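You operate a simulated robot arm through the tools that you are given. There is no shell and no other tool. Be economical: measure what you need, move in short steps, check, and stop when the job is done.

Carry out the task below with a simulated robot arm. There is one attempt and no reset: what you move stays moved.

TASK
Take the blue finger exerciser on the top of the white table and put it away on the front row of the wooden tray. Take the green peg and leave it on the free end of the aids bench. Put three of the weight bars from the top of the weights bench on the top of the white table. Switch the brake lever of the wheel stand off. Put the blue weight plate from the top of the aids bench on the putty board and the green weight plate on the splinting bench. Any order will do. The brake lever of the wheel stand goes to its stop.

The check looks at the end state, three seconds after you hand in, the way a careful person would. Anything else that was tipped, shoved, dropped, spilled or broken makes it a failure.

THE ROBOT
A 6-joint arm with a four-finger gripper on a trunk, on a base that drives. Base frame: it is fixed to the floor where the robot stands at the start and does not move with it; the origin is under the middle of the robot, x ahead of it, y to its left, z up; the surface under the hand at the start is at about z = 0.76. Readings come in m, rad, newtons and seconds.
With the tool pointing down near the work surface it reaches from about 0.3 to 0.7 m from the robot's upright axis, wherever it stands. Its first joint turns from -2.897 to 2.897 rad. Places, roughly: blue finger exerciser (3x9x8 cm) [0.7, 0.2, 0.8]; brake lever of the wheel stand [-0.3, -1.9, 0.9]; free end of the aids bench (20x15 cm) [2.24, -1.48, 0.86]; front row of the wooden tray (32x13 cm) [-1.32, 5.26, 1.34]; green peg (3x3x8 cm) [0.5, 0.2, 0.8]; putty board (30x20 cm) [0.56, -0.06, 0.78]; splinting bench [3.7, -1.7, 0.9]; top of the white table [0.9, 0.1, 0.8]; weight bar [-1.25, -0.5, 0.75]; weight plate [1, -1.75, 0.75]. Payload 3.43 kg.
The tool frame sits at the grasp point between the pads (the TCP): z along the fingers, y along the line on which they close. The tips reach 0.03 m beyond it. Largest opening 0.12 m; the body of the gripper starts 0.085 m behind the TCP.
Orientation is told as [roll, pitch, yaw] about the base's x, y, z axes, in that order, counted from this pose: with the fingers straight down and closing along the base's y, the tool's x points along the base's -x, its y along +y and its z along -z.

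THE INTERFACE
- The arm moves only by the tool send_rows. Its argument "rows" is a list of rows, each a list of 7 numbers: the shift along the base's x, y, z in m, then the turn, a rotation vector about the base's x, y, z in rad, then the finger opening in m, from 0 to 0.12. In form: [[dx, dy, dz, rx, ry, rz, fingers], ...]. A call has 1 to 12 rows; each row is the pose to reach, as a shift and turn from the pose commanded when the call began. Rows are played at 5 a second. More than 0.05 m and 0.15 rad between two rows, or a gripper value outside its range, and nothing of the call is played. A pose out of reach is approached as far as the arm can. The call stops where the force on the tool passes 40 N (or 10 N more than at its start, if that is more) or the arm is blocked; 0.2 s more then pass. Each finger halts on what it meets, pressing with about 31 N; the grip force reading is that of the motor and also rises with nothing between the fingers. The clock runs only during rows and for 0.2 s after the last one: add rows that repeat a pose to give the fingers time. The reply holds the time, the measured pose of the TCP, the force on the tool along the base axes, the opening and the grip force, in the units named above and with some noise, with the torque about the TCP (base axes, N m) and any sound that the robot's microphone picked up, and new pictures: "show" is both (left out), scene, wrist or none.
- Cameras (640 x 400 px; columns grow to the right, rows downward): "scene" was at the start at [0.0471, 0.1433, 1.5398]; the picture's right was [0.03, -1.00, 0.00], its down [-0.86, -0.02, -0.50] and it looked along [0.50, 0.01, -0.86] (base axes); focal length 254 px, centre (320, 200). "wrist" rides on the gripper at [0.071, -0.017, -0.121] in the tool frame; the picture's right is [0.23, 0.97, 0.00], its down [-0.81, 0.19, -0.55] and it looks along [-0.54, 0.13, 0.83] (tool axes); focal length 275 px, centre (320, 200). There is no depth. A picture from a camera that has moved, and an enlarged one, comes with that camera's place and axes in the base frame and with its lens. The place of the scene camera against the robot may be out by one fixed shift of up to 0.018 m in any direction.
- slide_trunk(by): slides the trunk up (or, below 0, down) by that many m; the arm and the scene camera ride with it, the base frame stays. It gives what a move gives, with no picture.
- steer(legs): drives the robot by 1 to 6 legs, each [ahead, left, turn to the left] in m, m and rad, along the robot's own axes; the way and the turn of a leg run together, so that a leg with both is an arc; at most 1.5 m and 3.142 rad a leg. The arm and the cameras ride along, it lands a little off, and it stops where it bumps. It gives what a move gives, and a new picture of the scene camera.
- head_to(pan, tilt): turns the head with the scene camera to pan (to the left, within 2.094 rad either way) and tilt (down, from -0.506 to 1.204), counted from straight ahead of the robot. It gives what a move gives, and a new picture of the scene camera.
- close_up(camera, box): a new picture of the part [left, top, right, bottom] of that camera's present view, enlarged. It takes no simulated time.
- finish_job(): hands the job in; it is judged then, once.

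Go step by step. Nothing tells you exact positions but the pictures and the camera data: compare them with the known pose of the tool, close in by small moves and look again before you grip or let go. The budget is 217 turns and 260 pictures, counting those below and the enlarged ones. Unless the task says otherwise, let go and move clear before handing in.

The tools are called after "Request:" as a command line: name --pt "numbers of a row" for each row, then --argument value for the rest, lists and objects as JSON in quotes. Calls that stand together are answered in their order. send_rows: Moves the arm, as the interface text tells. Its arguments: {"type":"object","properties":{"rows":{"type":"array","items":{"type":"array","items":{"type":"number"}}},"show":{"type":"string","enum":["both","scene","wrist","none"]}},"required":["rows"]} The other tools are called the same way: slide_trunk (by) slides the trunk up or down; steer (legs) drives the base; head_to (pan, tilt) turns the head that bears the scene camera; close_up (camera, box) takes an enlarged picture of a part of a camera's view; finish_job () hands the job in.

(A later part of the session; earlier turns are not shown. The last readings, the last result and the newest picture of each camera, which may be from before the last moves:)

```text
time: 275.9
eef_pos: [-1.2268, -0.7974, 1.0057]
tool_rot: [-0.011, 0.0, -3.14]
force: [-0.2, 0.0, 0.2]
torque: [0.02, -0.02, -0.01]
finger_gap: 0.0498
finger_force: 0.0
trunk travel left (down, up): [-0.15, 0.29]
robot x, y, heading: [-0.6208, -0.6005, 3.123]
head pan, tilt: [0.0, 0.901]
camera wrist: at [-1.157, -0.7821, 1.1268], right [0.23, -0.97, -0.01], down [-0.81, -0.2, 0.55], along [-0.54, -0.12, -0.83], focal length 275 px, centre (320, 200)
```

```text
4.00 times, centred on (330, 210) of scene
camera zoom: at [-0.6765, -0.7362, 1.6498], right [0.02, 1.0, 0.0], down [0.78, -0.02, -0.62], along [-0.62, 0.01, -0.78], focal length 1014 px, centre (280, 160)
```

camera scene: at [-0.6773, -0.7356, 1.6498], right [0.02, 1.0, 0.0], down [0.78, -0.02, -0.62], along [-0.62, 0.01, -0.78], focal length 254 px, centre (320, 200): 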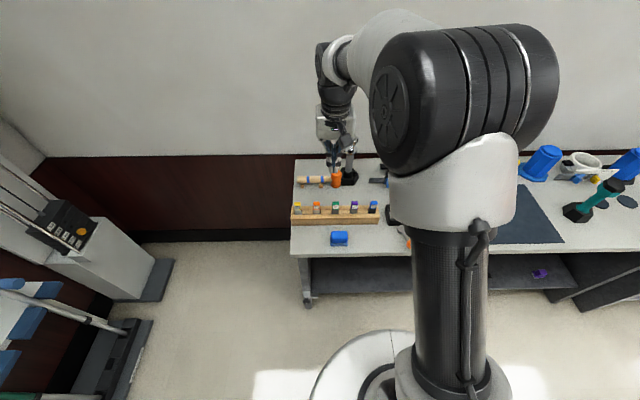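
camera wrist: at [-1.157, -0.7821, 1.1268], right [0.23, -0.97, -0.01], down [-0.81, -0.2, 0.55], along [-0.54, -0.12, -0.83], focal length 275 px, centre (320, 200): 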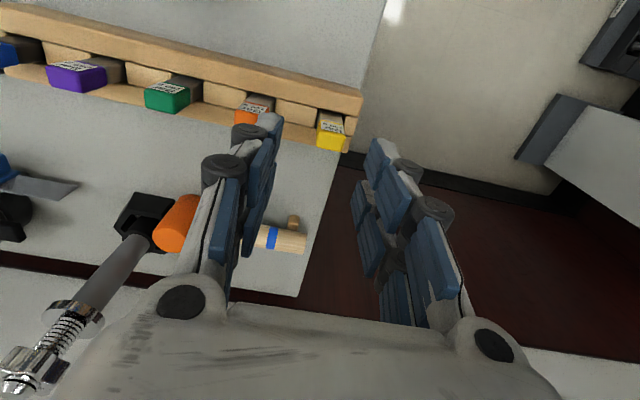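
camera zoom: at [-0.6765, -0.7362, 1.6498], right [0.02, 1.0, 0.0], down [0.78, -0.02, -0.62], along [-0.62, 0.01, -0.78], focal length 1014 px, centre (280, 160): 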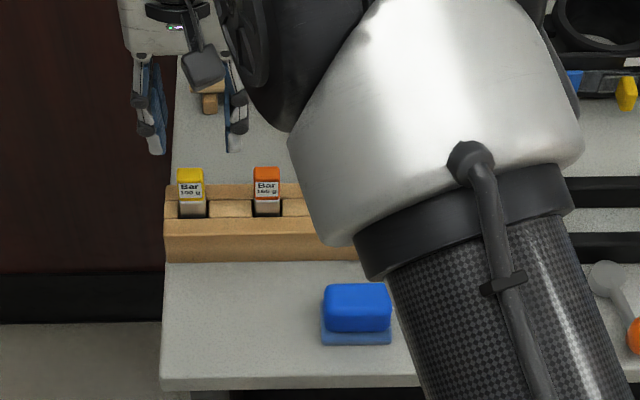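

Request:
send_rows --pt "-0.007 -0.009 -0.03 0 0 0 0.05" --pt "-0.007 -0.009 -0.06 0 0 0 0.05" --pt "-0.007 -0.009 -0.09 0 0 0 0.05" --pt "-0.007 -0.009 -0.1 0 0 0 0.05" --show "wrist"

```text
time: 276.9
eef_pos: [-1.2331, -0.8063, 0.9083]
tool_rot: [-0.01, 0.0, -3.14]
force: [-0.5, 0.1, -0.4]
torque: [0.0, 0.01, 0.01]
finger_gap: 0.05
finger_force: 0.2
trunk travel left (down, up): [-0.15, 0.29]
robot x, y, heading: [-0.6194, -0.5983, 3.121]
head pan, tilt: [0.0, 0.901]
camera wrist: at [-1.1628, -0.7903, 1.0283], right [0.23, -0.97, -0.01], down [-0.81, -0.2, 0.55], along [-0.54, -0.12, -0.83], focal length 275 px, centre (320, 200)
```

wrist: 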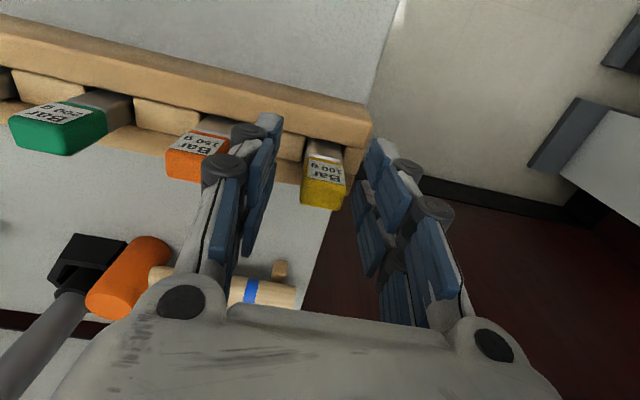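

Request:
send_rows --pt "0.004 0 -0.005 0 0 0 0.045" --pt "0.004 0 -0.005 0 0 0 0.03" --pt "0.004 0 -0.005 0 0 0 0.01" --pt "0.004 0 -0.005 0 0 0 0.0" --pt "0.004 0 -0.005 0 0 0 0.0" --show "none"

Request:
send_rows --pt "0 0 0.01 0 0 0 0.0" --pt "0 0 0.03 0 0 0 0.0" --pt "0 0 0.06 0 0 0 0.0" --pt "0 0 0.1 0 0 0 0.0" --pt "0 0 0.15 0 0 0 0.0" --pt "0 0 0.2 0 0 0 0.0" --pt "0.03 0.03 0.22 0 0 0 0.0" --pt "0.07 0.05 0.22 0 0 0 0.0" --pt "0.11 0.07 0.22 0 0 0 0.0" --show "wrist"

```text
time: 278.1
eef_pos: [-1.2291, -0.8077, 0.9027]
tool_rot: [-0.01, 0.002, -3.14]
force: [-0.1, -2.7, -0.3]
torque: [-0.13, 0.0, 0.01]
finger_gap: 0.0232
finger_force: 30.8
trunk travel left (down, up): [-0.15, 0.29]
robot x, y, heading: [-0.6175, -0.5995, 3.117]
head pan, tilt: [0.0, 0.901]
```

```text
time: 280.1
eef_pos: [-1.1161, -0.7358, 1.1243]
tool_rot: [-0.01, 0.0, -3.14]
force: [0.6, 0.4, -1.0]
torque: [-0.03, 0.05, 0.02]
finger_gap: 0.0231
finger_force: 31.2
trunk travel left (down, up): [-0.15, 0.29]
robot x, y, heading: [-0.6135, -0.6017, 3.122]
head pan, tilt: [0.0, 0.901]
camera wrist: at [-1.0459, -0.7191, 1.2445], right [0.23, -0.97, -0.01], down [-0.81, -0.2, 0.55], along [-0.54, -0.12, -0.83], focal length 275 px, centre (320, 200)
```

wrist: 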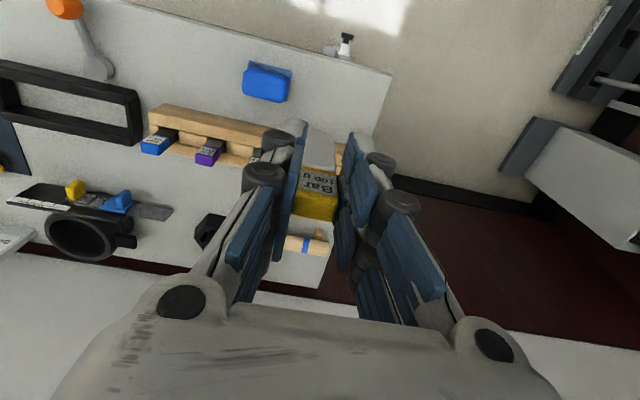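

Bar secured. Now drive to the front of the white table.

Request:
steer --legs '[[0, 0, -3.12], [0, 0.7, 0], [0.5, 0, 0]]'

Request:
head_to --pan 0.0 --tilt 0.9

Request:
close_up --camera "wrist" --box '[0, 0, 640, 400]'

```text
time: 293.7
eef_pos: [0.3427, 0.2942, 1.1236]
tool_rot: [-0.011, 0.003, 0.068]
force: [-0.1, -0.3, -0.5]
torque: [0.01, 0.05, -0.02]
finger_gap: 0.0232
finger_force: 31.6
trunk travel left (down, up): [-0.15, 0.29]
robot x, y, heading: [-0.1471, 0.1251, 0.043]
head pan, tilt: [0.0, 0.901]
camera scene: at [-0.0975, 0.2679, 1.6498], right [0.05, -1.0, 0.0], down [-0.78, -0.04, -0.62], along [0.62, 0.03, -0.78], focal length 254 px, centre (320, 200)
```

scene: 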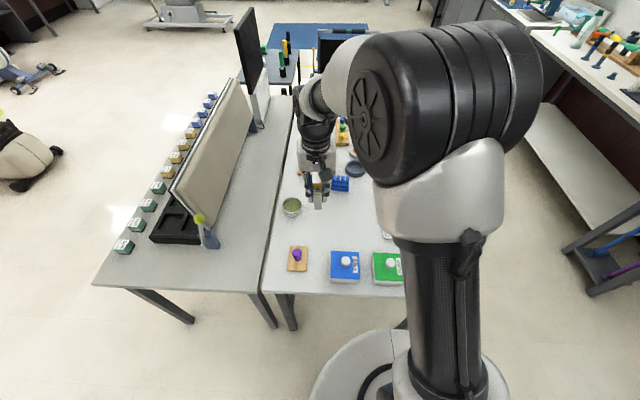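

```text
time: 294.3
eef_pos: [0.3418, 0.2932, 1.1238]
tool_rot: [-0.011, 0.002, 0.069]
force: [-0.8, -0.2, -0.2]
torque: [0.0, 0.02, 0.0]
finger_gap: 0.0232
finger_force: 30.7
trunk travel left (down, up): [-0.15, 0.29]
robot x, y, heading: [-0.1512, 0.1235, 0.045]
head pan, tilt: [0.0, 0.901]
camera scene: at [-0.0983, 0.2678, 1.6498], right [0.05, -1.0, 0.0], down [-0.78, -0.04, -0.62], along [0.62, 0.03, -0.78], focal length 254 px, centre (320, 200)
```

scene: 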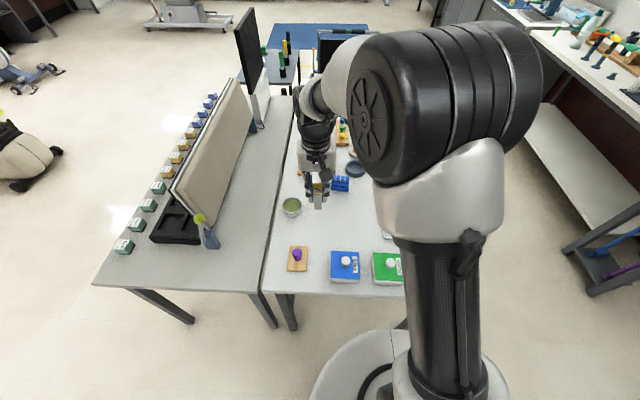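

```text
1.00 times, centred on (320, 200) of wrist (not enlarged: the box is as wide or as high as the picture)
camera zoom: at [0.2713, 0.2727, 1.2439], right [-0.3, 0.96, -0.01], down [0.8, 0.25, 0.55], along [0.53, 0.15, -0.84], focal length 275 px, centre (320, 200)
```

zoom: 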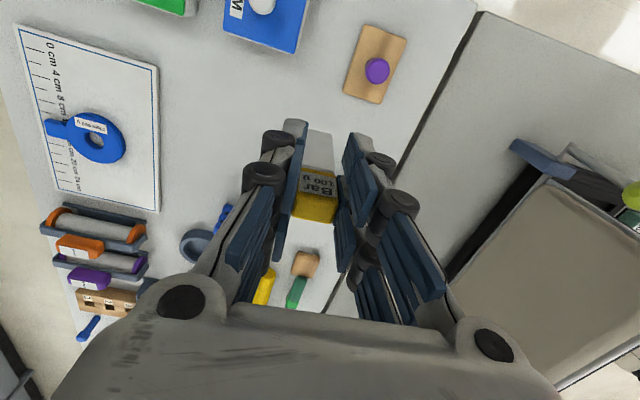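

Free zone on the table around x 0.40–0.6, y 0.08–0.32. Lower the trunk and move the first bar over (0.45, 0.29).

Request:
slide_trunk --by -0.1

Request:
send_rows --pt "0.04 0 0 0 0 -0.035 0" --pt "0.08 -0.003 0 0 0 -0.069 0" --pt "0.108 -0.004 -0.02 0 0 -0.069 0" --pt "0.108 -0.004 -0.06 0 0 -0.069 0" --pt "0.108 -0.004 -0.1 0 0 -0.069 0" --show "both"

Request:
close_up --camera "scene" --box '[260, 150, 380, 250]'

```text
time: 295.6
eef_pos: [0.3434, 0.294, 1.0236]
tool_rot: [-0.011, -0.001, 0.069]
force: [0.0, 0.0, -1.3]
torque: [0.01, 0.02, 0.01]
finger_gap: 0.023
finger_force: 31.0
trunk travel left (down, up): [-0.05, 0.39]
robot x, y, heading: [-0.148, 0.1239, 0.042]
head pan, tilt: [0.0, 0.901]
```

```text
time: 296.8
eef_pos: [0.4516, 0.2905, 0.9218]
tool_rot: [-0.011, 0.0, 0.0]
force: [0.9, -0.7, -1.3]
torque: [0.0, -0.01, -0.02]
finger_gap: 0.0233
finger_force: 31.1
trunk travel left (down, up): [-0.05, 0.39]
robot x, y, heading: [-0.1492, 0.1218, 0.045]
head pan, tilt: [0.0, 0.901]
camera scene: at [-0.0977, 0.268, 1.5498], right [0.05, -1.0, 0.0], down [-0.78, -0.04, -0.62], along [0.62, 0.03, -0.78], focal length 254 px, centre (320, 200)
camera wrist: at [0.379, 0.2737, 1.0422], right [-0.23, 0.97, -0.01], down [0.81, 0.2, 0.55], along [0.54, 0.12, -0.83], focal length 275 px, centre (320, 200)
```

scene: 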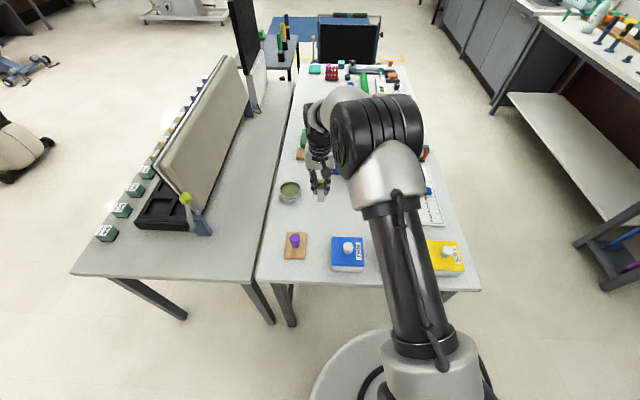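
wrist: 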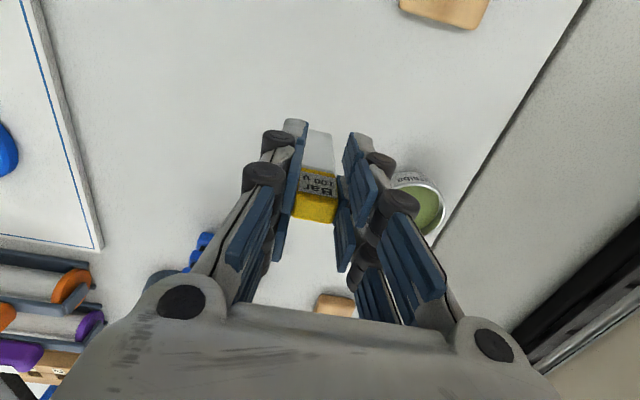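

```text
4.00 times, centred on (320, 200) of scene
camera zoom: at [-0.0977, 0.268, 1.5498], right [0.05, -1.0, 0.0], down [-0.78, -0.04, -0.62], along [0.62, 0.03, -0.78], focal length 1014 px, centre (320, 200)
```

zoom: 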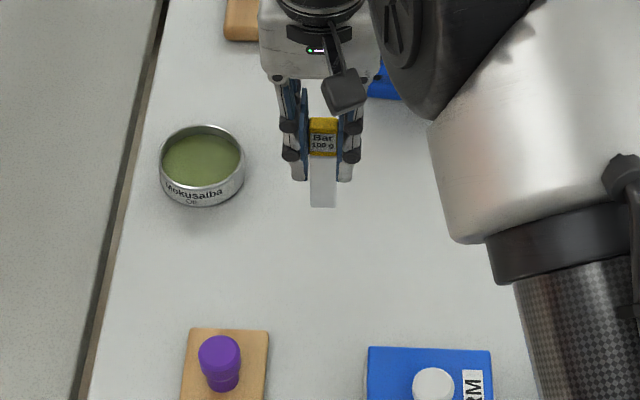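

Bar bottom is ~6 cm below TCP. Lower to near the table, then creep to contact.

Request:
send_rows --pt "0 0 -0.04 0 0 0 0" --pt "0 0 -0.075 0 0 0 0" --pt "0 0 -0.09 0 0 0 0" --pt "0 0 -0.095 0 0 0 0" --pt "0 0 -0.099 0 0 0 0" --pt "0 0 -0.102 0 0 0 0" --show "none"

```text
time: 297.6
eef_pos: [0.4539, 0.2911, 0.8456]
tool_rot: [-0.006, -0.019, -0.001]
force: [0.8, 1.1, 11.7]
torque: [0.07, -0.29, -0.02]
finger_gap: 0.0233
finger_force: 31.2
trunk travel left (down, up): [-0.05, 0.39]
robot x, y, heading: [-0.1466, 0.1204, 0.044]
head pan, tilt: [0.0, 0.901]
stopped in row 3: the force on the tool passed its limit at 102 N (the readings are from after the stop); the commanded pose is now the measured one
```

Touched down (the bar is longer than it looked). Straighten the small tilt and settle gently.

Request:
send_rows --pt "-0.002 0 0.004 -0.005 0.019 0 0" --pt "-0.002 0 0.004 -0.005 0.019 0 0" --pt "-0.002 0 0.002 -0.005 0.019 0 0" --show "both"

Request:
close_up --camera "scene" --box '[260, 150, 380, 250]'

```text
time: 298.4
eef_pos: [0.4512, 0.2886, 0.8457]
tool_rot: [-0.012, 0.004, -0.002]
force: [-2.7, -1.9, 11.0]
torque: [-0.04, 0.05, 0.01]
finger_gap: 0.0231
finger_force: 31.3
trunk travel left (down, up): [-0.05, 0.39]
robot x, y, heading: [-0.1512, 0.1256, 0.046]
head pan, tilt: [0.0, 0.901]
camera scene: at [-0.0997, 0.2672, 1.55], right [0.05, -1.0, 0.0], down [-0.78, -0.04, -0.62], along [0.62, 0.03, -0.78], focal length 254 px, centre (320, 200)
camera wrist: at [0.3789, 0.2735, 0.9668], right [-0.23, 0.97, -0.01], down [0.81, 0.2, 0.55], along [0.53, 0.12, -0.84], focal length 275 px, centre (320, 200)
```

scene: 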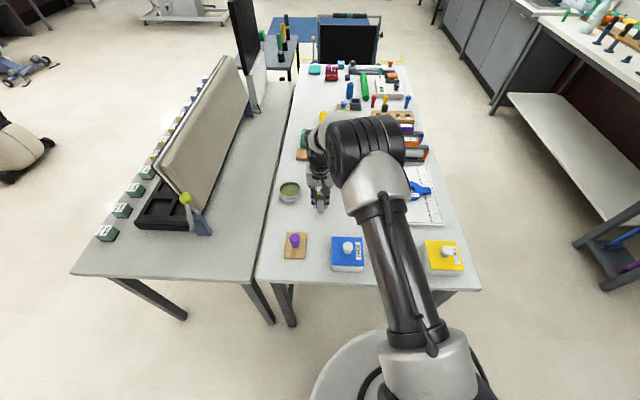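
wrist: 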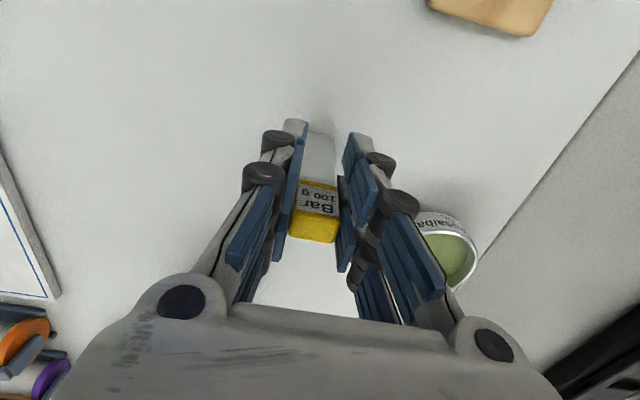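

```text
4.00 times, centred on (320, 200) of scene
camera zoom: at [-0.0997, 0.2672, 1.55], right [0.05, -1.0, 0.0], down [-0.78, -0.04, -0.62], along [0.62, 0.03, -0.78], focal length 1014 px, centre (320, 200)
```

zoom: 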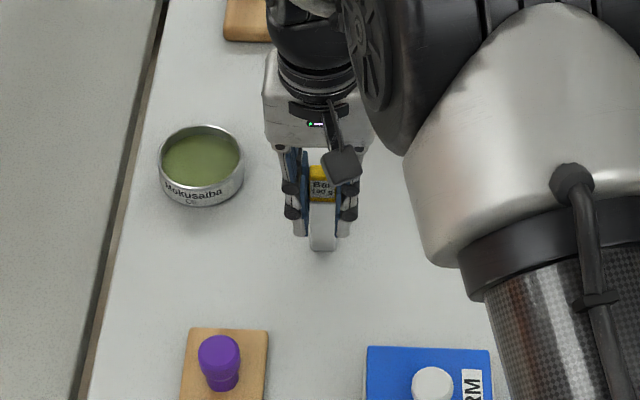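

Consistent with contact. Release slowly and rise.

Request:
send_rows --pt "0 0 -0.001 0 0 0 0.022" --pt "0 0 0 0 0 0 0.026" --pt "0 0 0.0 0 0 0 0.032" --pt "0 0 0.0 0 0 0 0.042" --pt "0 0 0.0 0 0 0 0.05" --pt "0 0 0.02 0 0 0 0.05" --pt "0 0 0.06 0 0 0 0.05" --pt "0 0 0.1 0 0 0 0.05" --pt "0 0 0.15 0 0 0 0.05" --pt "0 0 0.2 0 0 0 0.05" --pt "0 0 0.25 0 0 0 0.05" --show "wrist"

```text
time: 300.8
eef_pos: [0.4498, 0.2913, 1.0963]
tool_rot: [-0.013, 0.006, -0.003]
force: [-0.5, 0.3, -0.5]
torque: [-0.01, 0.01, 0.01]
finger_gap: 0.05
finger_force: 0.0
trunk travel left (down, up): [-0.05, 0.39]
robot x, y, heading: [-0.1469, 0.1254, 0.046]
head pan, tilt: [0.0, 0.901]
camera wrist: at [0.3776, 0.2763, 1.2171], right [-0.23, 0.97, -0.01], down [0.81, 0.2, 0.55], along [0.53, 0.12, -0.84], focal length 275 px, centre (320, 200)
```

wrist: 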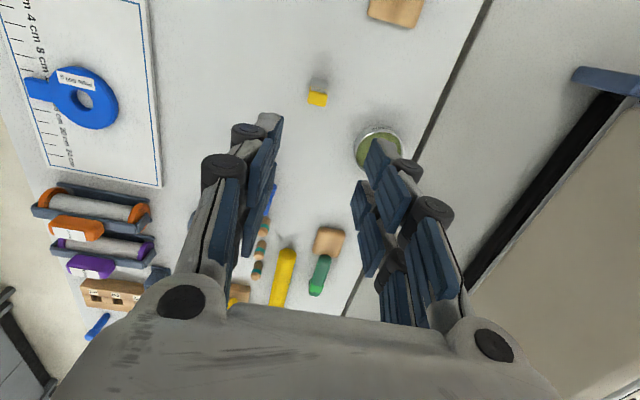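

Yellow bar stands on the table. Going back for the orange one.

Request:
send_rows --pt "-0.035 -0.02 0.02 0 0 0 0.05" --pt "-0.07 -0.04 0.03 0 0 0 0.05" --pt "-0.1 -0.06 0.03 0 0 0 0.05" --show "none"

Request:
steer --legs '[[-0.47, 0, 0], [0, -0.72, 0], [0, 0, 3.08]]'

Request:
slide_trunk --by 0.1

Request:
close_up --camera "wrist" --box '[0, 0, 640, 400]'

```text
time: 301.6
eef_pos: [0.3497, 0.2274, 1.1241]
tool_rot: [-0.011, 0.005, -0.003]
force: [0.4, 0.7, 0.4]
torque: [0.01, 0.0, 0.01]
finger_gap: 0.0501
finger_force: 0.0
trunk travel left (down, up): [-0.05, 0.39]
robot x, y, heading: [-0.1486, 0.1203, 0.048]
head pan, tilt: [0.0, 0.901]
```

```text
time: 315.0
eef_pos: [-1.0933, -0.6664, 1.1241]
tool_rot: [-0.013, 0.005, 3.015]
force: [0.5, -0.6, -0.2]
torque: [0.01, 0.01, -0.01]
finger_gap: 0.05
finger_force: 0.1
trunk travel left (down, up): [-0.05, 0.39]
robot x, y, heading: [-0.5856, -0.6272, 3.062]
head pan, tilt: [0.0, 0.901]
camera scene: at [-0.6519, -0.7601, 1.5498], right [0.08, 1.0, 0.0], down [0.78, -0.06, -0.62], along [-0.62, 0.05, -0.78], focal length 254 px, centre (320, 200)
```

scene: 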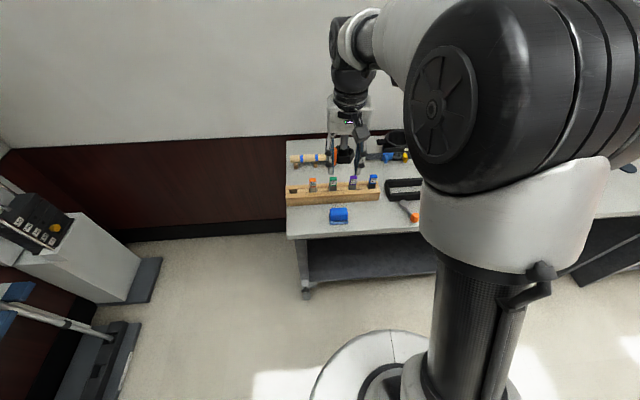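

```text
time: 316.4
eef_pos: [-1.0937, -0.6676, 1.2239]
tool_rot: [-0.013, 0.005, 3.014]
force: [-0.3, -0.2, -0.4]
torque: [0.03, 0.01, 0.0]
finger_gap: 0.0501
finger_force: 0.0
trunk travel left (down, up): [-0.15, 0.29]
robot x, y, heading: [-0.5836, -0.6271, 3.058]
head pan, tilt: [0.0, 0.901]
```

```text
1.00 times, centred on (320, 200) of wrist (not enlarged: the box is as wide or as high as the picture)
camera zoom: at [-1.0224, -0.661, 1.3444], right [0.1, -0.99, -0.01], down [-0.83, -0.09, 0.55], along [-0.54, -0.05, -0.84], focal length 275 px, centre (320, 200)
```

zoom: 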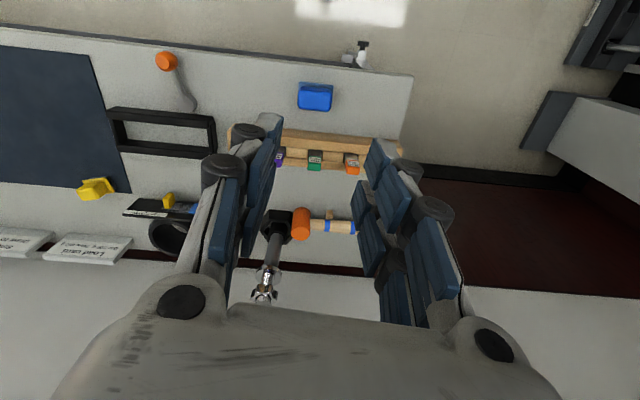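

Request:
send_rows --pt "-0.025 -0.013 -0.035 0 0 0.04 0.05" --pt "-0.05 -0.026 -0.07 0 0 0.08 0.05" --pt "-0.075 -0.039 -0.105 0 0 0.127 0.05" --pt "-0.1 -0.052 -0.14 0 0 0.127 0.05" --pt "-0.125 -0.065 -0.175 0 0 0.127 0.05" --pt "-0.136 -0.072 -0.219 0 0 0.127 0.05" --show "wrist"

```text
time: 317.8
eef_pos: [-1.2307, -0.7411, 1.0049]
tool_rot: [-0.013, 0.003, 3.139]
force: [-0.5, 0.2, 0.1]
torque: [0.02, -0.02, 0.0]
finger_gap: 0.0502
finger_force: 0.0
trunk travel left (down, up): [-0.15, 0.29]
robot x, y, heading: [-0.5847, -0.626, 3.06]
head pan, tilt: [0.0, 0.901]
camera wrist: at [-1.1614, -0.7261, 1.1261], right [0.23, -0.97, -0.01], down [-0.81, -0.2, 0.55], along [-0.53, -0.12, -0.84], focal length 275 px, centre (320, 200)
```

wrist: 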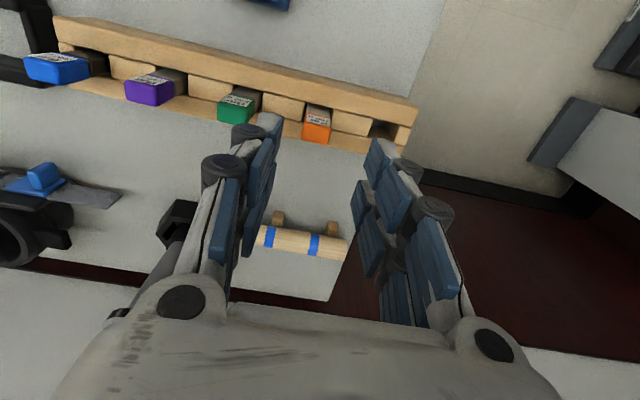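

Request:
send_rows --pt "0.001 0.001 -0.03 0 0 0 0.05" --pt "0.001 0.001 -0.06 0 0 0 0.05" --pt "0.001 0.001 -0.09 0 0 0 0.05" --pt "0.001 0.001 -0.102 0 0 0 0.05" --pt "0.001 0.001 -0.102 0 0 0 0.03" --pt "0.001 0.001 -0.102 0 0 0 0.01" --pt "0.001 0.001 -0.102 0 0 0 0.0" --pt "0.001 0.001 -0.102 0 0 0 0.0" --show "wrist"

```text
time: 319.6
eef_pos: [-1.2289, -0.7373, 0.903]
tool_rot: [-0.012, 0.006, 3.14]
force: [-0.4, 0.0, 0.7]
torque: [-0.02, 0.04, 0.01]
finger_gap: 0.0235
finger_force: 31.0
trunk travel left (down, up): [-0.15, 0.29]
robot x, y, heading: [-0.5862, -0.6235, 3.062]
head pan, tilt: [0.0, 0.901]
camera wrist: at [-1.1589, -0.7226, 1.0233], right [0.23, -0.97, -0.01], down [-0.81, -0.2, 0.55], along [-0.53, -0.12, -0.84], focal length 275 px, centre (320, 200)
```

wrist: 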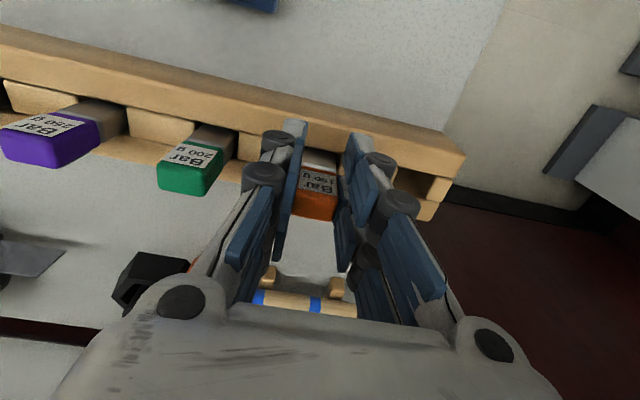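

Request:
send_rows --pt "0 0 0.01 0 0 0 0.0" --pt "0 0 0.03 0 0 0 0.0" --pt "0 0 0.06 0 0 0 0.0" --pt "0 0 0.1 0 0 0 0.0" --pt "0 0 0.15 0 0 0 0.0" --pt "0 0 0.2 0 0 0 0.0" --pt "0.04 0.0 0.22 0 0 0 0.0" --pt "0.08 0.0 0.22 0 0 0 0.0" --pt "0.12 0.0 0.22 0 0 0 0.0" --pt "0.15 0.0 0.22 0 0 0 0.0" --show "none"

Request:
steer --legs '[[0, 0, -3.07], [0, 0.74, 0], [0.45, 0, 0]]'

Request:
slide_trunk --by -0.1

Request:
close_up --camera "wrist" --box '[0, 0, 640, 400]'

```text
time: 321.8
eef_pos: [-1.0788, -0.7366, 1.1205]
tool_rot: [-0.014, 0.003, 3.14]
force: [-0.3, 0.1, -1.0]
torque: [-0.02, -0.02, -0.01]
finger_gap: 0.0232
finger_force: 31.3
trunk travel left (down, up): [-0.15, 0.29]
robot x, y, heading: [-0.5844, -0.6248, 3.062]
head pan, tilt: [0.0, 0.901]
```

```text
time: 335.4
eef_pos: [0.3974, 0.2079, 1.1211]
tool_rot: [-0.012, 0.005, 0.026]
force: [-0.1, -0.1, -1.3]
torque: [0.03, 0.03, 0.02]
finger_gap: 0.0231
finger_force: 30.8
trunk travel left (down, up): [-0.15, 0.29]
robot x, y, heading: [-0.0948, 0.0872, -0.052]
head pan, tilt: [0.0, 0.901]
camera scene: at [-0.029, 0.2224, 1.6498], right [-0.05, -1.0, 0.0], down [-0.78, 0.04, -0.62], along [0.62, -0.03, -0.78], focal length 254 px, centre (320, 200)
```

scene: 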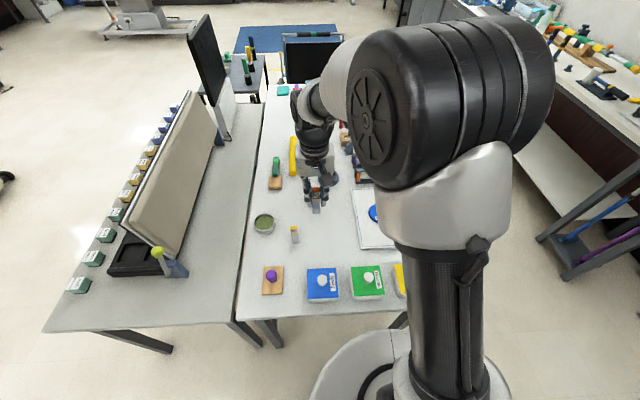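

```text
time: 336.7
eef_pos: [0.3984, 0.208, 1.0229]
tool_rot: [-0.012, 0.006, 0.025]
force: [0.9, 0.2, -1.3]
torque: [-0.01, 0.01, 0.01]
finger_gap: 0.0233
finger_force: 31.1
trunk travel left (down, up): [-0.05, 0.39]
robot x, y, heading: [-0.0946, 0.0839, -0.053]
head pan, tilt: [0.0, 0.901]
```

```text
1.00 times, centred on (320, 200) of wrist (not enlarged: the box is as wide or as high as the picture)
camera zoom: at [0.3266, 0.19, 1.1427], right [-0.25, 0.97, -0.01], down [0.81, 0.22, 0.55], along [0.53, 0.13, -0.84], focal length 275 px, centre (320, 200)
```

zoom: 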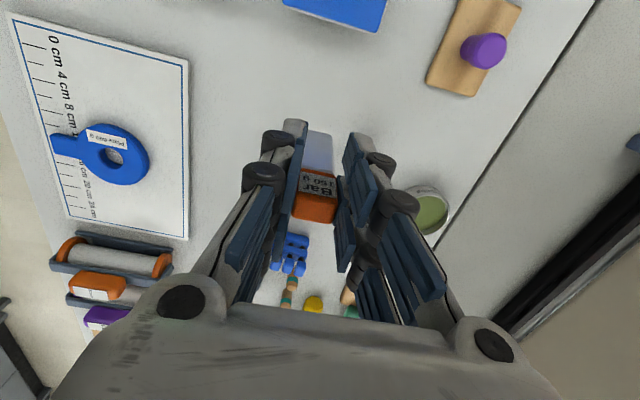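

Place the orange bar at (0.45, 0.203).

Request:
send_rows --pt "0.03 -0.003 0 0 0 -0.026 0" --pt "0.052 -0.005 -0.03 0 0 -0.026 0" --pt "0.052 -0.005 -0.07 0 0 -0.026 0" --pt "0.052 -0.005 -0.11 0 0 -0.026 0" --pt "0.052 -0.005 -0.15 0 0 -0.026 0" --pt "0.052 -0.005 -0.165 0 0 -0.026 0" --show "wrist"

```text
time: 338.1
eef_pos: [0.4488, 0.2034, 0.8609]
tool_rot: [-0.011, -0.004, -0.001]
force: [-3.0, -2.3, 29.0]
torque: [-0.09, 0.02, -0.05]
finger_gap: 0.0233
finger_force: 30.6
trunk travel left (down, up): [-0.05, 0.39]
robot x, y, heading: [-0.0924, 0.0839, -0.051]
head pan, tilt: [0.0, 0.901]
camera wrist: at [0.3766, 0.1867, 0.9817], right [-0.23, 0.97, -0.01], down [0.81, 0.2, 0.55], along [0.54, 0.12, -0.83], focal length 275 px, centre (320, 200)
```

wrist: 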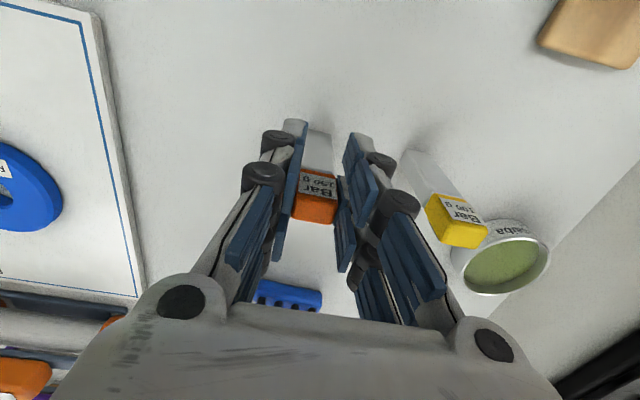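

Contact (29 N). Ease up slightly, then release.

Request:
send_rows --pt "0 0 0.002 0 0 0 0.0" --pt "0 0 0.002 0 0 0 0.022" --pt "0 0 0.002 0 0 0 0.028" --pt "0 0 0.002 0 0 0 0.035" --pt "0 0 0.002 0 0 0 0.045" --pt "0 0 0.002 0 0 0 0.05" --pt "0 0 0.03 0 0 0 0.05" --pt "0 0 0.07 0 0 0 0.05" --pt "0 0 0.12 0 0 0 0.05" --pt "0 0 0.17 0 0 0 0.05" --pt "0 0 0.22 0 0 0 0.05" --show "wrist"

```text
time: 340.5
eef_pos: [0.4494, 0.206, 1.0764]
tool_rot: [-0.013, 0.007, 0.0]
force: [0.0, 0.7, -0.7]
torque: [0.03, 0.01, 0.01]
finger_gap: 0.05
finger_force: 0.0
trunk travel left (down, up): [-0.05, 0.39]
robot x, y, heading: [-0.0919, 0.0858, -0.051]
head pan, tilt: [0.0, 0.901]
camera wrist: at [0.3777, 0.1898, 1.1971], right [-0.23, 0.97, -0.01], down [0.81, 0.2, 0.55], along [0.53, 0.12, -0.84], focal length 275 px, centre (320, 200)
```

wrist: 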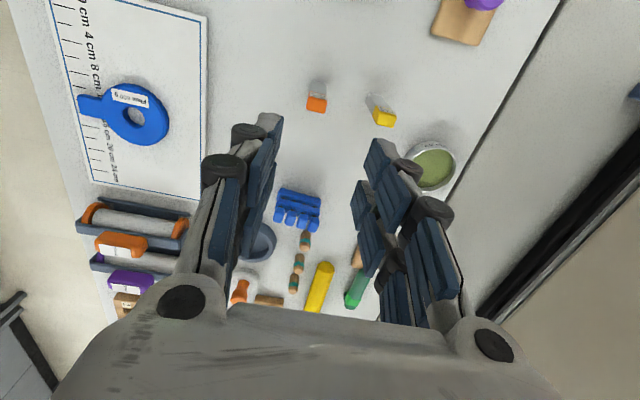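

Both stand. Now the green bar.

Request:
send_rows --pt "-0.02 0 0.03 0 0 0 0.05" --pt "-0.05 0 0.05 0 0 0 0.05" --show "none"

Request:
steer --legs '[[-0.51, 0, 0], [0, -0.7, 0], [0, 0, 3.14]]'

Request:
slide_trunk --by 0.1

Request:
close_up --camera "wrist" --box '[0, 0, 640, 400]'

```text
time: 341.1
eef_pos: [0.3992, 0.2046, 1.1257]
tool_rot: [-0.012, 0.004, 0.0]
force: [-0.1, 0.3, -0.9]
torque: [0.0, -0.03, 0.0]
finger_gap: 0.0504
finger_force: 0.0
trunk travel left (down, up): [-0.05, 0.39]
robot x, y, heading: [-0.0911, 0.0884, -0.05]
head pan, tilt: [0.0, 0.901]
```

```text
time: 354.9
eef_pos: [-1.1279, -0.7076, 1.1253]
tool_rot: [-0.012, 0.005, -3.129]
force: [0.5, 0.1, 0.1]
torque: [0.01, 0.01, -0.02]
finger_gap: 0.0499
finger_force: 0.2
trunk travel left (down, up): [-0.05, 0.39]
robot x, y, heading: [-0.6379, -0.5803, 3.1]
head pan, tilt: [0.0, 0.901]
camera scene: at [-0.6973, -0.7169, 1.5498], right [0.04, 1.0, 0.0], down [0.78, -0.03, -0.62], along [-0.62, 0.03, -0.78], focal length 254 px, centre (320, 200)
```

scene: 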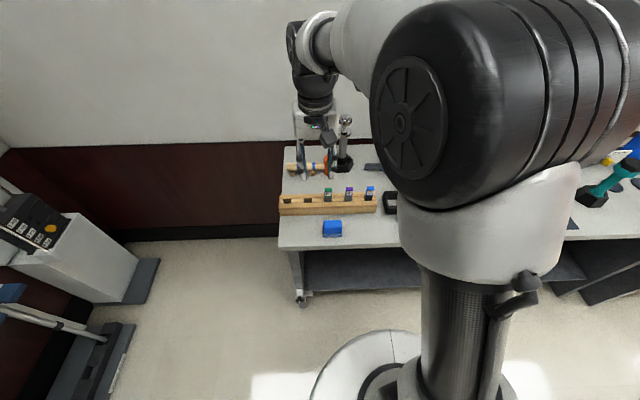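

```text
time: 356.2
eef_pos: [-1.1275, -0.7076, 1.2242]
tool_rot: [-0.011, 0.006, -3.129]
force: [0.5, 0.0, -0.5]
torque: [0.01, -0.02, -0.01]
finger_gap: 0.0505
finger_force: 0.0
trunk travel left (down, up): [-0.15, 0.29]
robot x, y, heading: [-0.6339, -0.5821, 3.098]
head pan, tilt: [0.0, 0.901]
```

```text
1.00 times, centred on (320, 200) of wrist (not enlarged: the box is as wide or as high as the picture)
camera zoom: at [-1.0583, -0.6916, 1.3456], right [0.24, -0.97, -0.01], down [-0.81, -0.21, 0.55], along [-0.53, -0.12, -0.84], focal length 275 px, centre (320, 200)
```

zoom: 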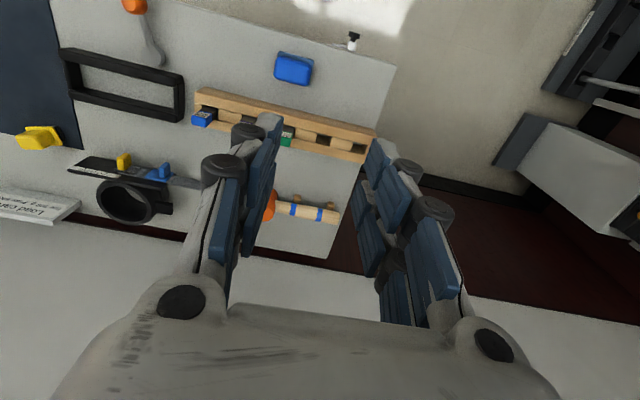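

Request:
send_rows --pt "-0.02 0.008 -0.04 0 0 -0.01 0.05" --pt "-0.04 0.015 -0.08 0 0 -0.012 0.05" --pt "-0.06 0.022 -0.12 0 0 -0.012 0.05" --pt "-0.08 0.03 -0.16 0 0 -0.012 0.05" --pt "-0.1 0.037 -0.2 0 0 -0.012 0.05" --pt "-0.1015 0.0376 -0.219 0 0 -0.012 0.05" --show "wrist"

```text
time: 357.6
eef_pos: [-1.2289, -0.6702, 1.0068]
tool_rot: [-0.012, 0.005, -3.143]
force: [-0.1, 0.4, 0.6]
torque: [0.02, 0.0, 0.0]
finger_gap: 0.0499
finger_force: 0.0
trunk travel left (down, up): [-0.15, 0.29]
robot x, y, heading: [-0.6351, -0.5795, 3.098]
head pan, tilt: [0.0, 0.901]
camera wrist: at [-1.1592, -0.6549, 1.1278], right [0.23, -0.97, -0.01], down [-0.81, -0.2, 0.55], along [-0.53, -0.12, -0.84], focal length 275 px, centre (320, 200)
```

wrist: 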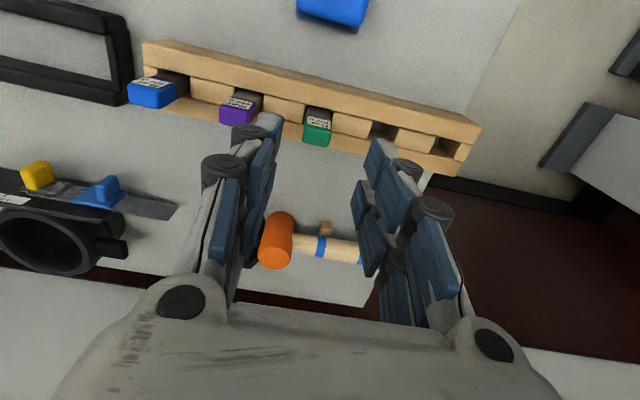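

Same alignment as before with green centred. Descend, grip and lift.

Request:
send_rows --pt "0 0.001 -0.03 0 0 0 0.05" --pt "0 0.001 -0.06 0 0 0 0.05" --pt "0 0.001 -0.09 0 0 0 0.05" --pt "0 0.001 -0.103 0 0 0 0.05" --pt "0 0.001 -0.103 0 0 0 0.03" --pt "0 0.001 -0.103 0 0 0 0.01" --pt "0 0.001 -0.103 0 0 0 0.0" --pt "0 0.001 -0.103 0 0 0 0.0" --show "none"

Request:
send_rows --pt "0 0 0.01 0 0 0 0.0" --pt "0 0 0.03 0 0 0 0.0" --pt "0 0 0.06 0 0 0 0.0" --pt "0 0 0.1 0 0 0 0.0" --pt "0 0 0.15 0 0 0 0.0" --pt "0 0 0.2 0 0 0 0.0" --pt "0.04 0.0 0.22 0 0 0 0.0" --pt "0.08 0.0 0.22 0 0 0 0.0" --pt "0.11 0.0 0.22 0 0 0 0.0" --show "wrist"

```text
time: 359.4
eef_pos: [-1.2294, -0.6677, 0.905]
tool_rot: [-0.011, 0.005, -3.141]
force: [0.7, 0.0, 0.7]
torque: [0.02, 0.03, 0.01]
finger_gap: 0.0235
finger_force: 31.3
trunk travel left (down, up): [-0.15, 0.29]
robot x, y, heading: [-0.6394, -0.5824, 3.103]
head pan, tilt: [0.0, 0.901]
```

```text
time: 361.4
eef_pos: [-1.1183, -0.6687, 1.1263]
tool_rot: [-0.012, 0.005, -3.142]
force: [0.0, -0.7, -1.7]
torque: [0.03, 0.01, -0.01]
finger_gap: 0.0234
finger_force: 30.9
trunk travel left (down, up): [-0.15, 0.29]
robot x, y, heading: [-0.6318, -0.5829, 3.098]
head pan, tilt: [0.0, 0.901]
camera wrist: at [-1.0479, -0.6532, 1.2462], right [0.23, -0.97, -0.01], down [-0.81, -0.2, 0.55], along [-0.53, -0.12, -0.84], focal length 275 px, centre (320, 200)
```

wrist: 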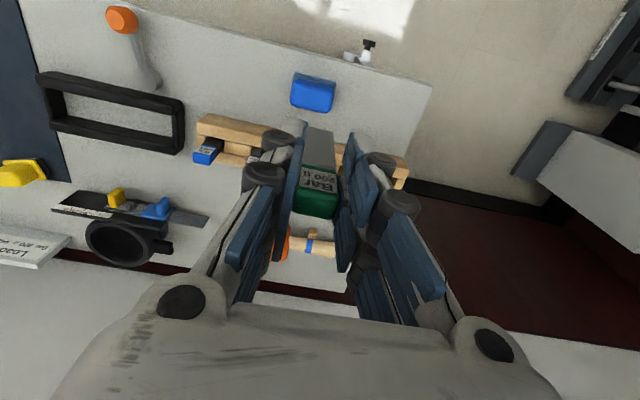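

Request:
steer --legs '[[0, 0, -3.1], [0, 0.66, 0], [0.5, 0, 0]]'

Request:
slide_trunk --by -0.1

Request:
close_up --camera "wrist" --box '[0, 0, 640, 400]'

```text
time: 374.9
eef_pos: [0.3287, 0.2101, 1.1245]
tool_rot: [-0.012, 0.006, 0.058]
force: [0.2, -0.5, -1.9]
torque: [0.02, 0.04, 0.02]
finger_gap: 0.0233
finger_force: 30.6
trunk travel left (down, up): [-0.15, 0.29]
robot x, y, heading: [-0.1479, 0.0934, 0.016]
head pan, tilt: [0.0, 0.901]
camera scene: at [-0.0944, 0.2365, 1.6498], right [0.02, -1.0, 0.0], down [-0.78, -0.01, -0.62], along [0.62, 0.01, -0.78], focal length 254 px, centre (320, 200)
```

scene: 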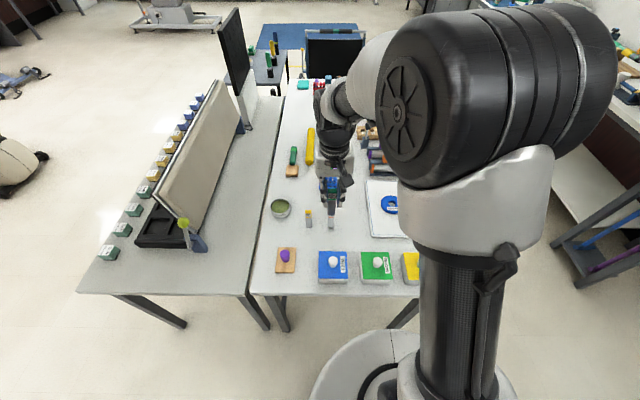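

```text
time: 376.2
eef_pos: [0.3279, 0.2091, 1.0252]
tool_rot: [-0.011, 0.004, 0.059]
force: [0.0, -0.4, -2.3]
torque: [0.05, 0.03, 0.0]
finger_gap: 0.0236
finger_force: 31.5
trunk travel left (down, up): [-0.05, 0.39]
robot x, y, heading: [-0.1485, 0.0925, 0.02]
head pan, tilt: [0.0, 0.901]
```

```text
1.00 times, centred on (320, 200) of wrist (not enlarged: the box is as wide or as high as the picture)
camera zoom: at [0.2573, 0.1896, 1.1459], right [-0.29, 0.96, -0.01], down [0.8, 0.25, 0.55], along [0.53, 0.15, -0.84], focal length 275 px, centre (320, 200)
```

zoom: 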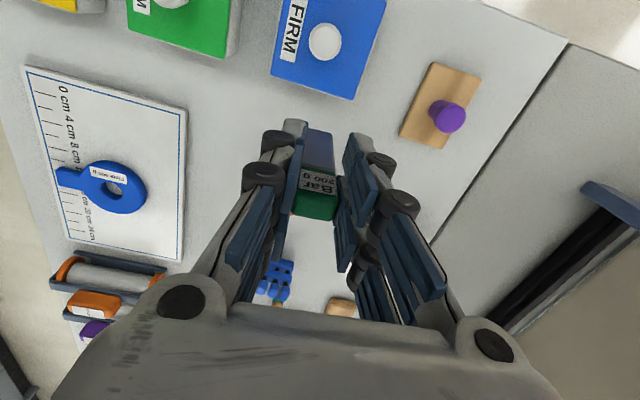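

Move over (0.45, 0.12) and lower to just above contact height.

Request:
send_rows --pt "0.01 -0.045 0 0 0 -0.03 0" --pt "0.03 -0.088 0 0 0 -0.059 0" --pt "0.07 -0.088 0 0 0 -0.059 0" --pt "0.11 -0.088 0 0 0 -0.059 0" --pt "0.122 -0.088 -0.04 0 0 -0.059 0" --pt "0.122 -0.088 -0.08 0 0 -0.059 0" --pt "0.122 -0.088 -0.12 0 0 -0.059 0" --pt "0.122 -0.088 -0.145 0 0 -0.059 0" --pt "0.122 -0.088 -0.155 0 0 -0.059 0" --show "wrist"

```text
time: 378.2
eef_pos: [0.4498, 0.1218, 0.8691]
tool_rot: [-0.013, 0.005, 0.0]
force: [0.2, 0.0, -1.8]
torque: [0.01, 0.04, 0.0]
finger_gap: 0.0235
finger_force: 31.4
trunk travel left (down, up): [-0.05, 0.39]
robot x, y, heading: [-0.1463, 0.093, 0.014]
head pan, tilt: [0.0, 0.901]
camera wrist: at [0.3779, 0.1055, 0.9895], right [-0.23, 0.97, -0.01], down [0.81, 0.2, 0.55], along [0.53, 0.12, -0.84], focal length 275 px, centre (320, 200)
```

wrist: 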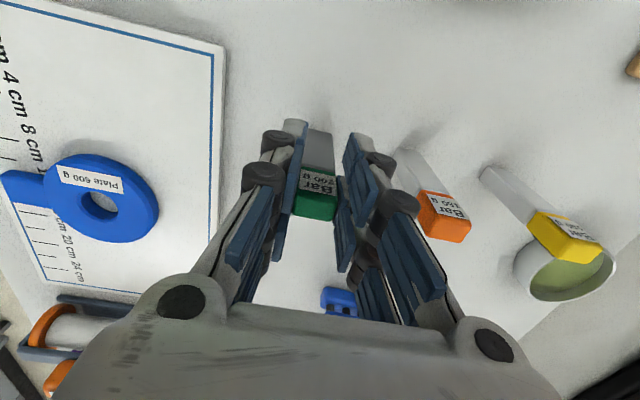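

Request:
send_rows --pt "0 0 -0.003 0 0 0 0" --pt "0 0 -0.006 0 0 0 0" --pt "0 0 -0.008 0 0 0 0" --show "none"

```text
time: 379.0
eef_pos: [0.4491, 0.121, 0.864]
tool_rot: [-0.013, 0.004, 0.002]
force: [-3.8, 1.8, 10.9]
torque: [0.14, 0.21, 0.03]
finger_gap: 0.0234
finger_force: 31.0
trunk travel left (down, up): [-0.05, 0.39]
robot x, y, heading: [-0.1496, 0.0954, 0.019]
head pan, tilt: [0.0, 0.901]
```

Contact at 11 N. Release and rise.

Request:
send_rows --pt "0 0 0.001 0 0 0 0.022" --pt "0 0 0.001 0 0 0 0.028" --pt "0 0 0.001 0 0 0 0.035" --pt "0 0 0.001 0 0 0 0.045" --pt "0 0 0.001 0 0 0 0.05" --pt "0 0 0.03 0 0 0 0.05" --pt "0 0 0.07 0 0 0 0.05" --pt "0 0 0.12 0 0 0 0.05" --pt "0 0 0.17 0 0 0 0.05" --pt "0 0 0.22 0 0 0 0.05" --show "wrist"

```text
time: 381.2
eef_pos: [0.451, 0.1192, 1.0832]
tool_rot: [-0.012, 0.004, 0.0]
force: [0.0, -0.4, -1.0]
torque: [0.02, -0.01, 0.0]
finger_gap: 0.0501
finger_force: 0.0
trunk travel left (down, up): [-0.05, 0.39]
robot x, y, heading: [-0.1476, 0.0926, 0.024]
head pan, tilt: [0.0, 0.901]
camera wrist: at [0.3791, 0.1042, 1.2045], right [-0.23, 0.97, -0.01], down [0.81, 0.2, 0.55], along [0.53, 0.12, -0.84], focal length 275 px, centre (320, 200)
```

wrist: 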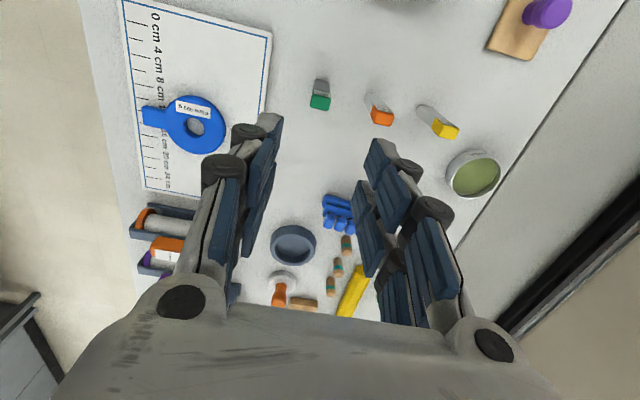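

All three bars stand. Next the blue finger exerciser near (0.65, 0.2): drive closer and look.

Request:
steer --legs '[[0.18, 0, 0]]'

Request:
close_up --camera "wrist" --box '[120, 0, 600, 300]'

Request:
close_up --camera "scene" --box '[240, 80, 400, 180]'

```text
time: 382.8
eef_pos: [0.6178, 0.1208, 1.0859]
tool_rot: [-0.012, 0.003, -0.004]
force: [-0.2, 0.2, 0.3]
torque: [-0.01, 0.01, -0.01]
finger_gap: 0.0501
finger_force: 0.1
trunk travel left (down, up): [-0.05, 0.39]
robot x, y, heading: [0.0244, 0.1014, 0.017]
head pan, tilt: [0.0, 0.901]
stopped in leg 1: the robot was blocked; the commanded pose is now the measured one
camera scene: at [0.0694, 0.2388, 1.55], right [0.01, -1.0, 0.0], down [-0.78, -0.01, -0.63], along [0.63, 0.01, -0.78], focal length 254 px, centre (320, 200)
```

scene: 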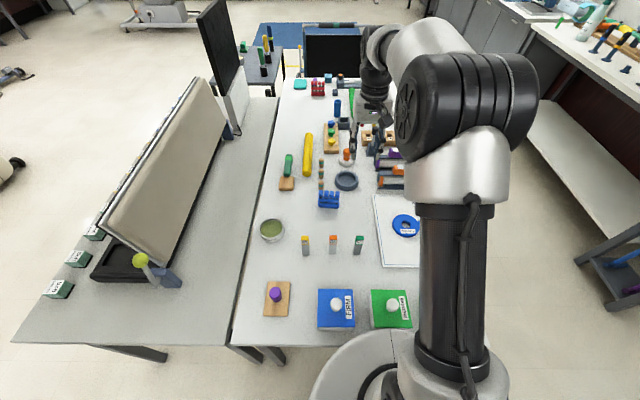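

```text
1.33 times, centred on (360, 150) of wrist
camera zoom: at [0.5451, 0.1047, 1.2061], right [-0.23, 0.97, -0.01], down [0.81, 0.19, 0.55], along [0.54, 0.12, -0.84], focal length 367 px, centre (267, 267)
```

zoom: 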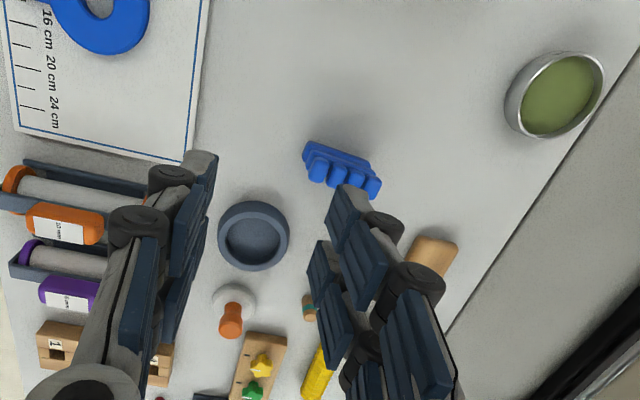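

```text
4.00 times, centred on (320, 130) of scene
camera zoom: at [0.0694, 0.2388, 1.55], right [0.01, -1.0, 0.0], down [-0.78, -0.01, -0.63], along [0.63, 0.01, -0.78], focal length 1014 px, centre (320, 480)
```

zoom: 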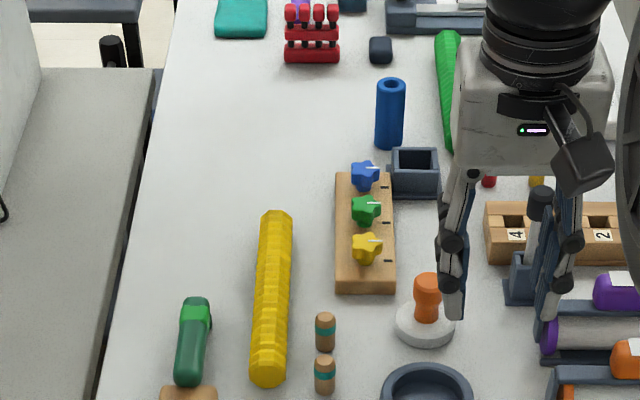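

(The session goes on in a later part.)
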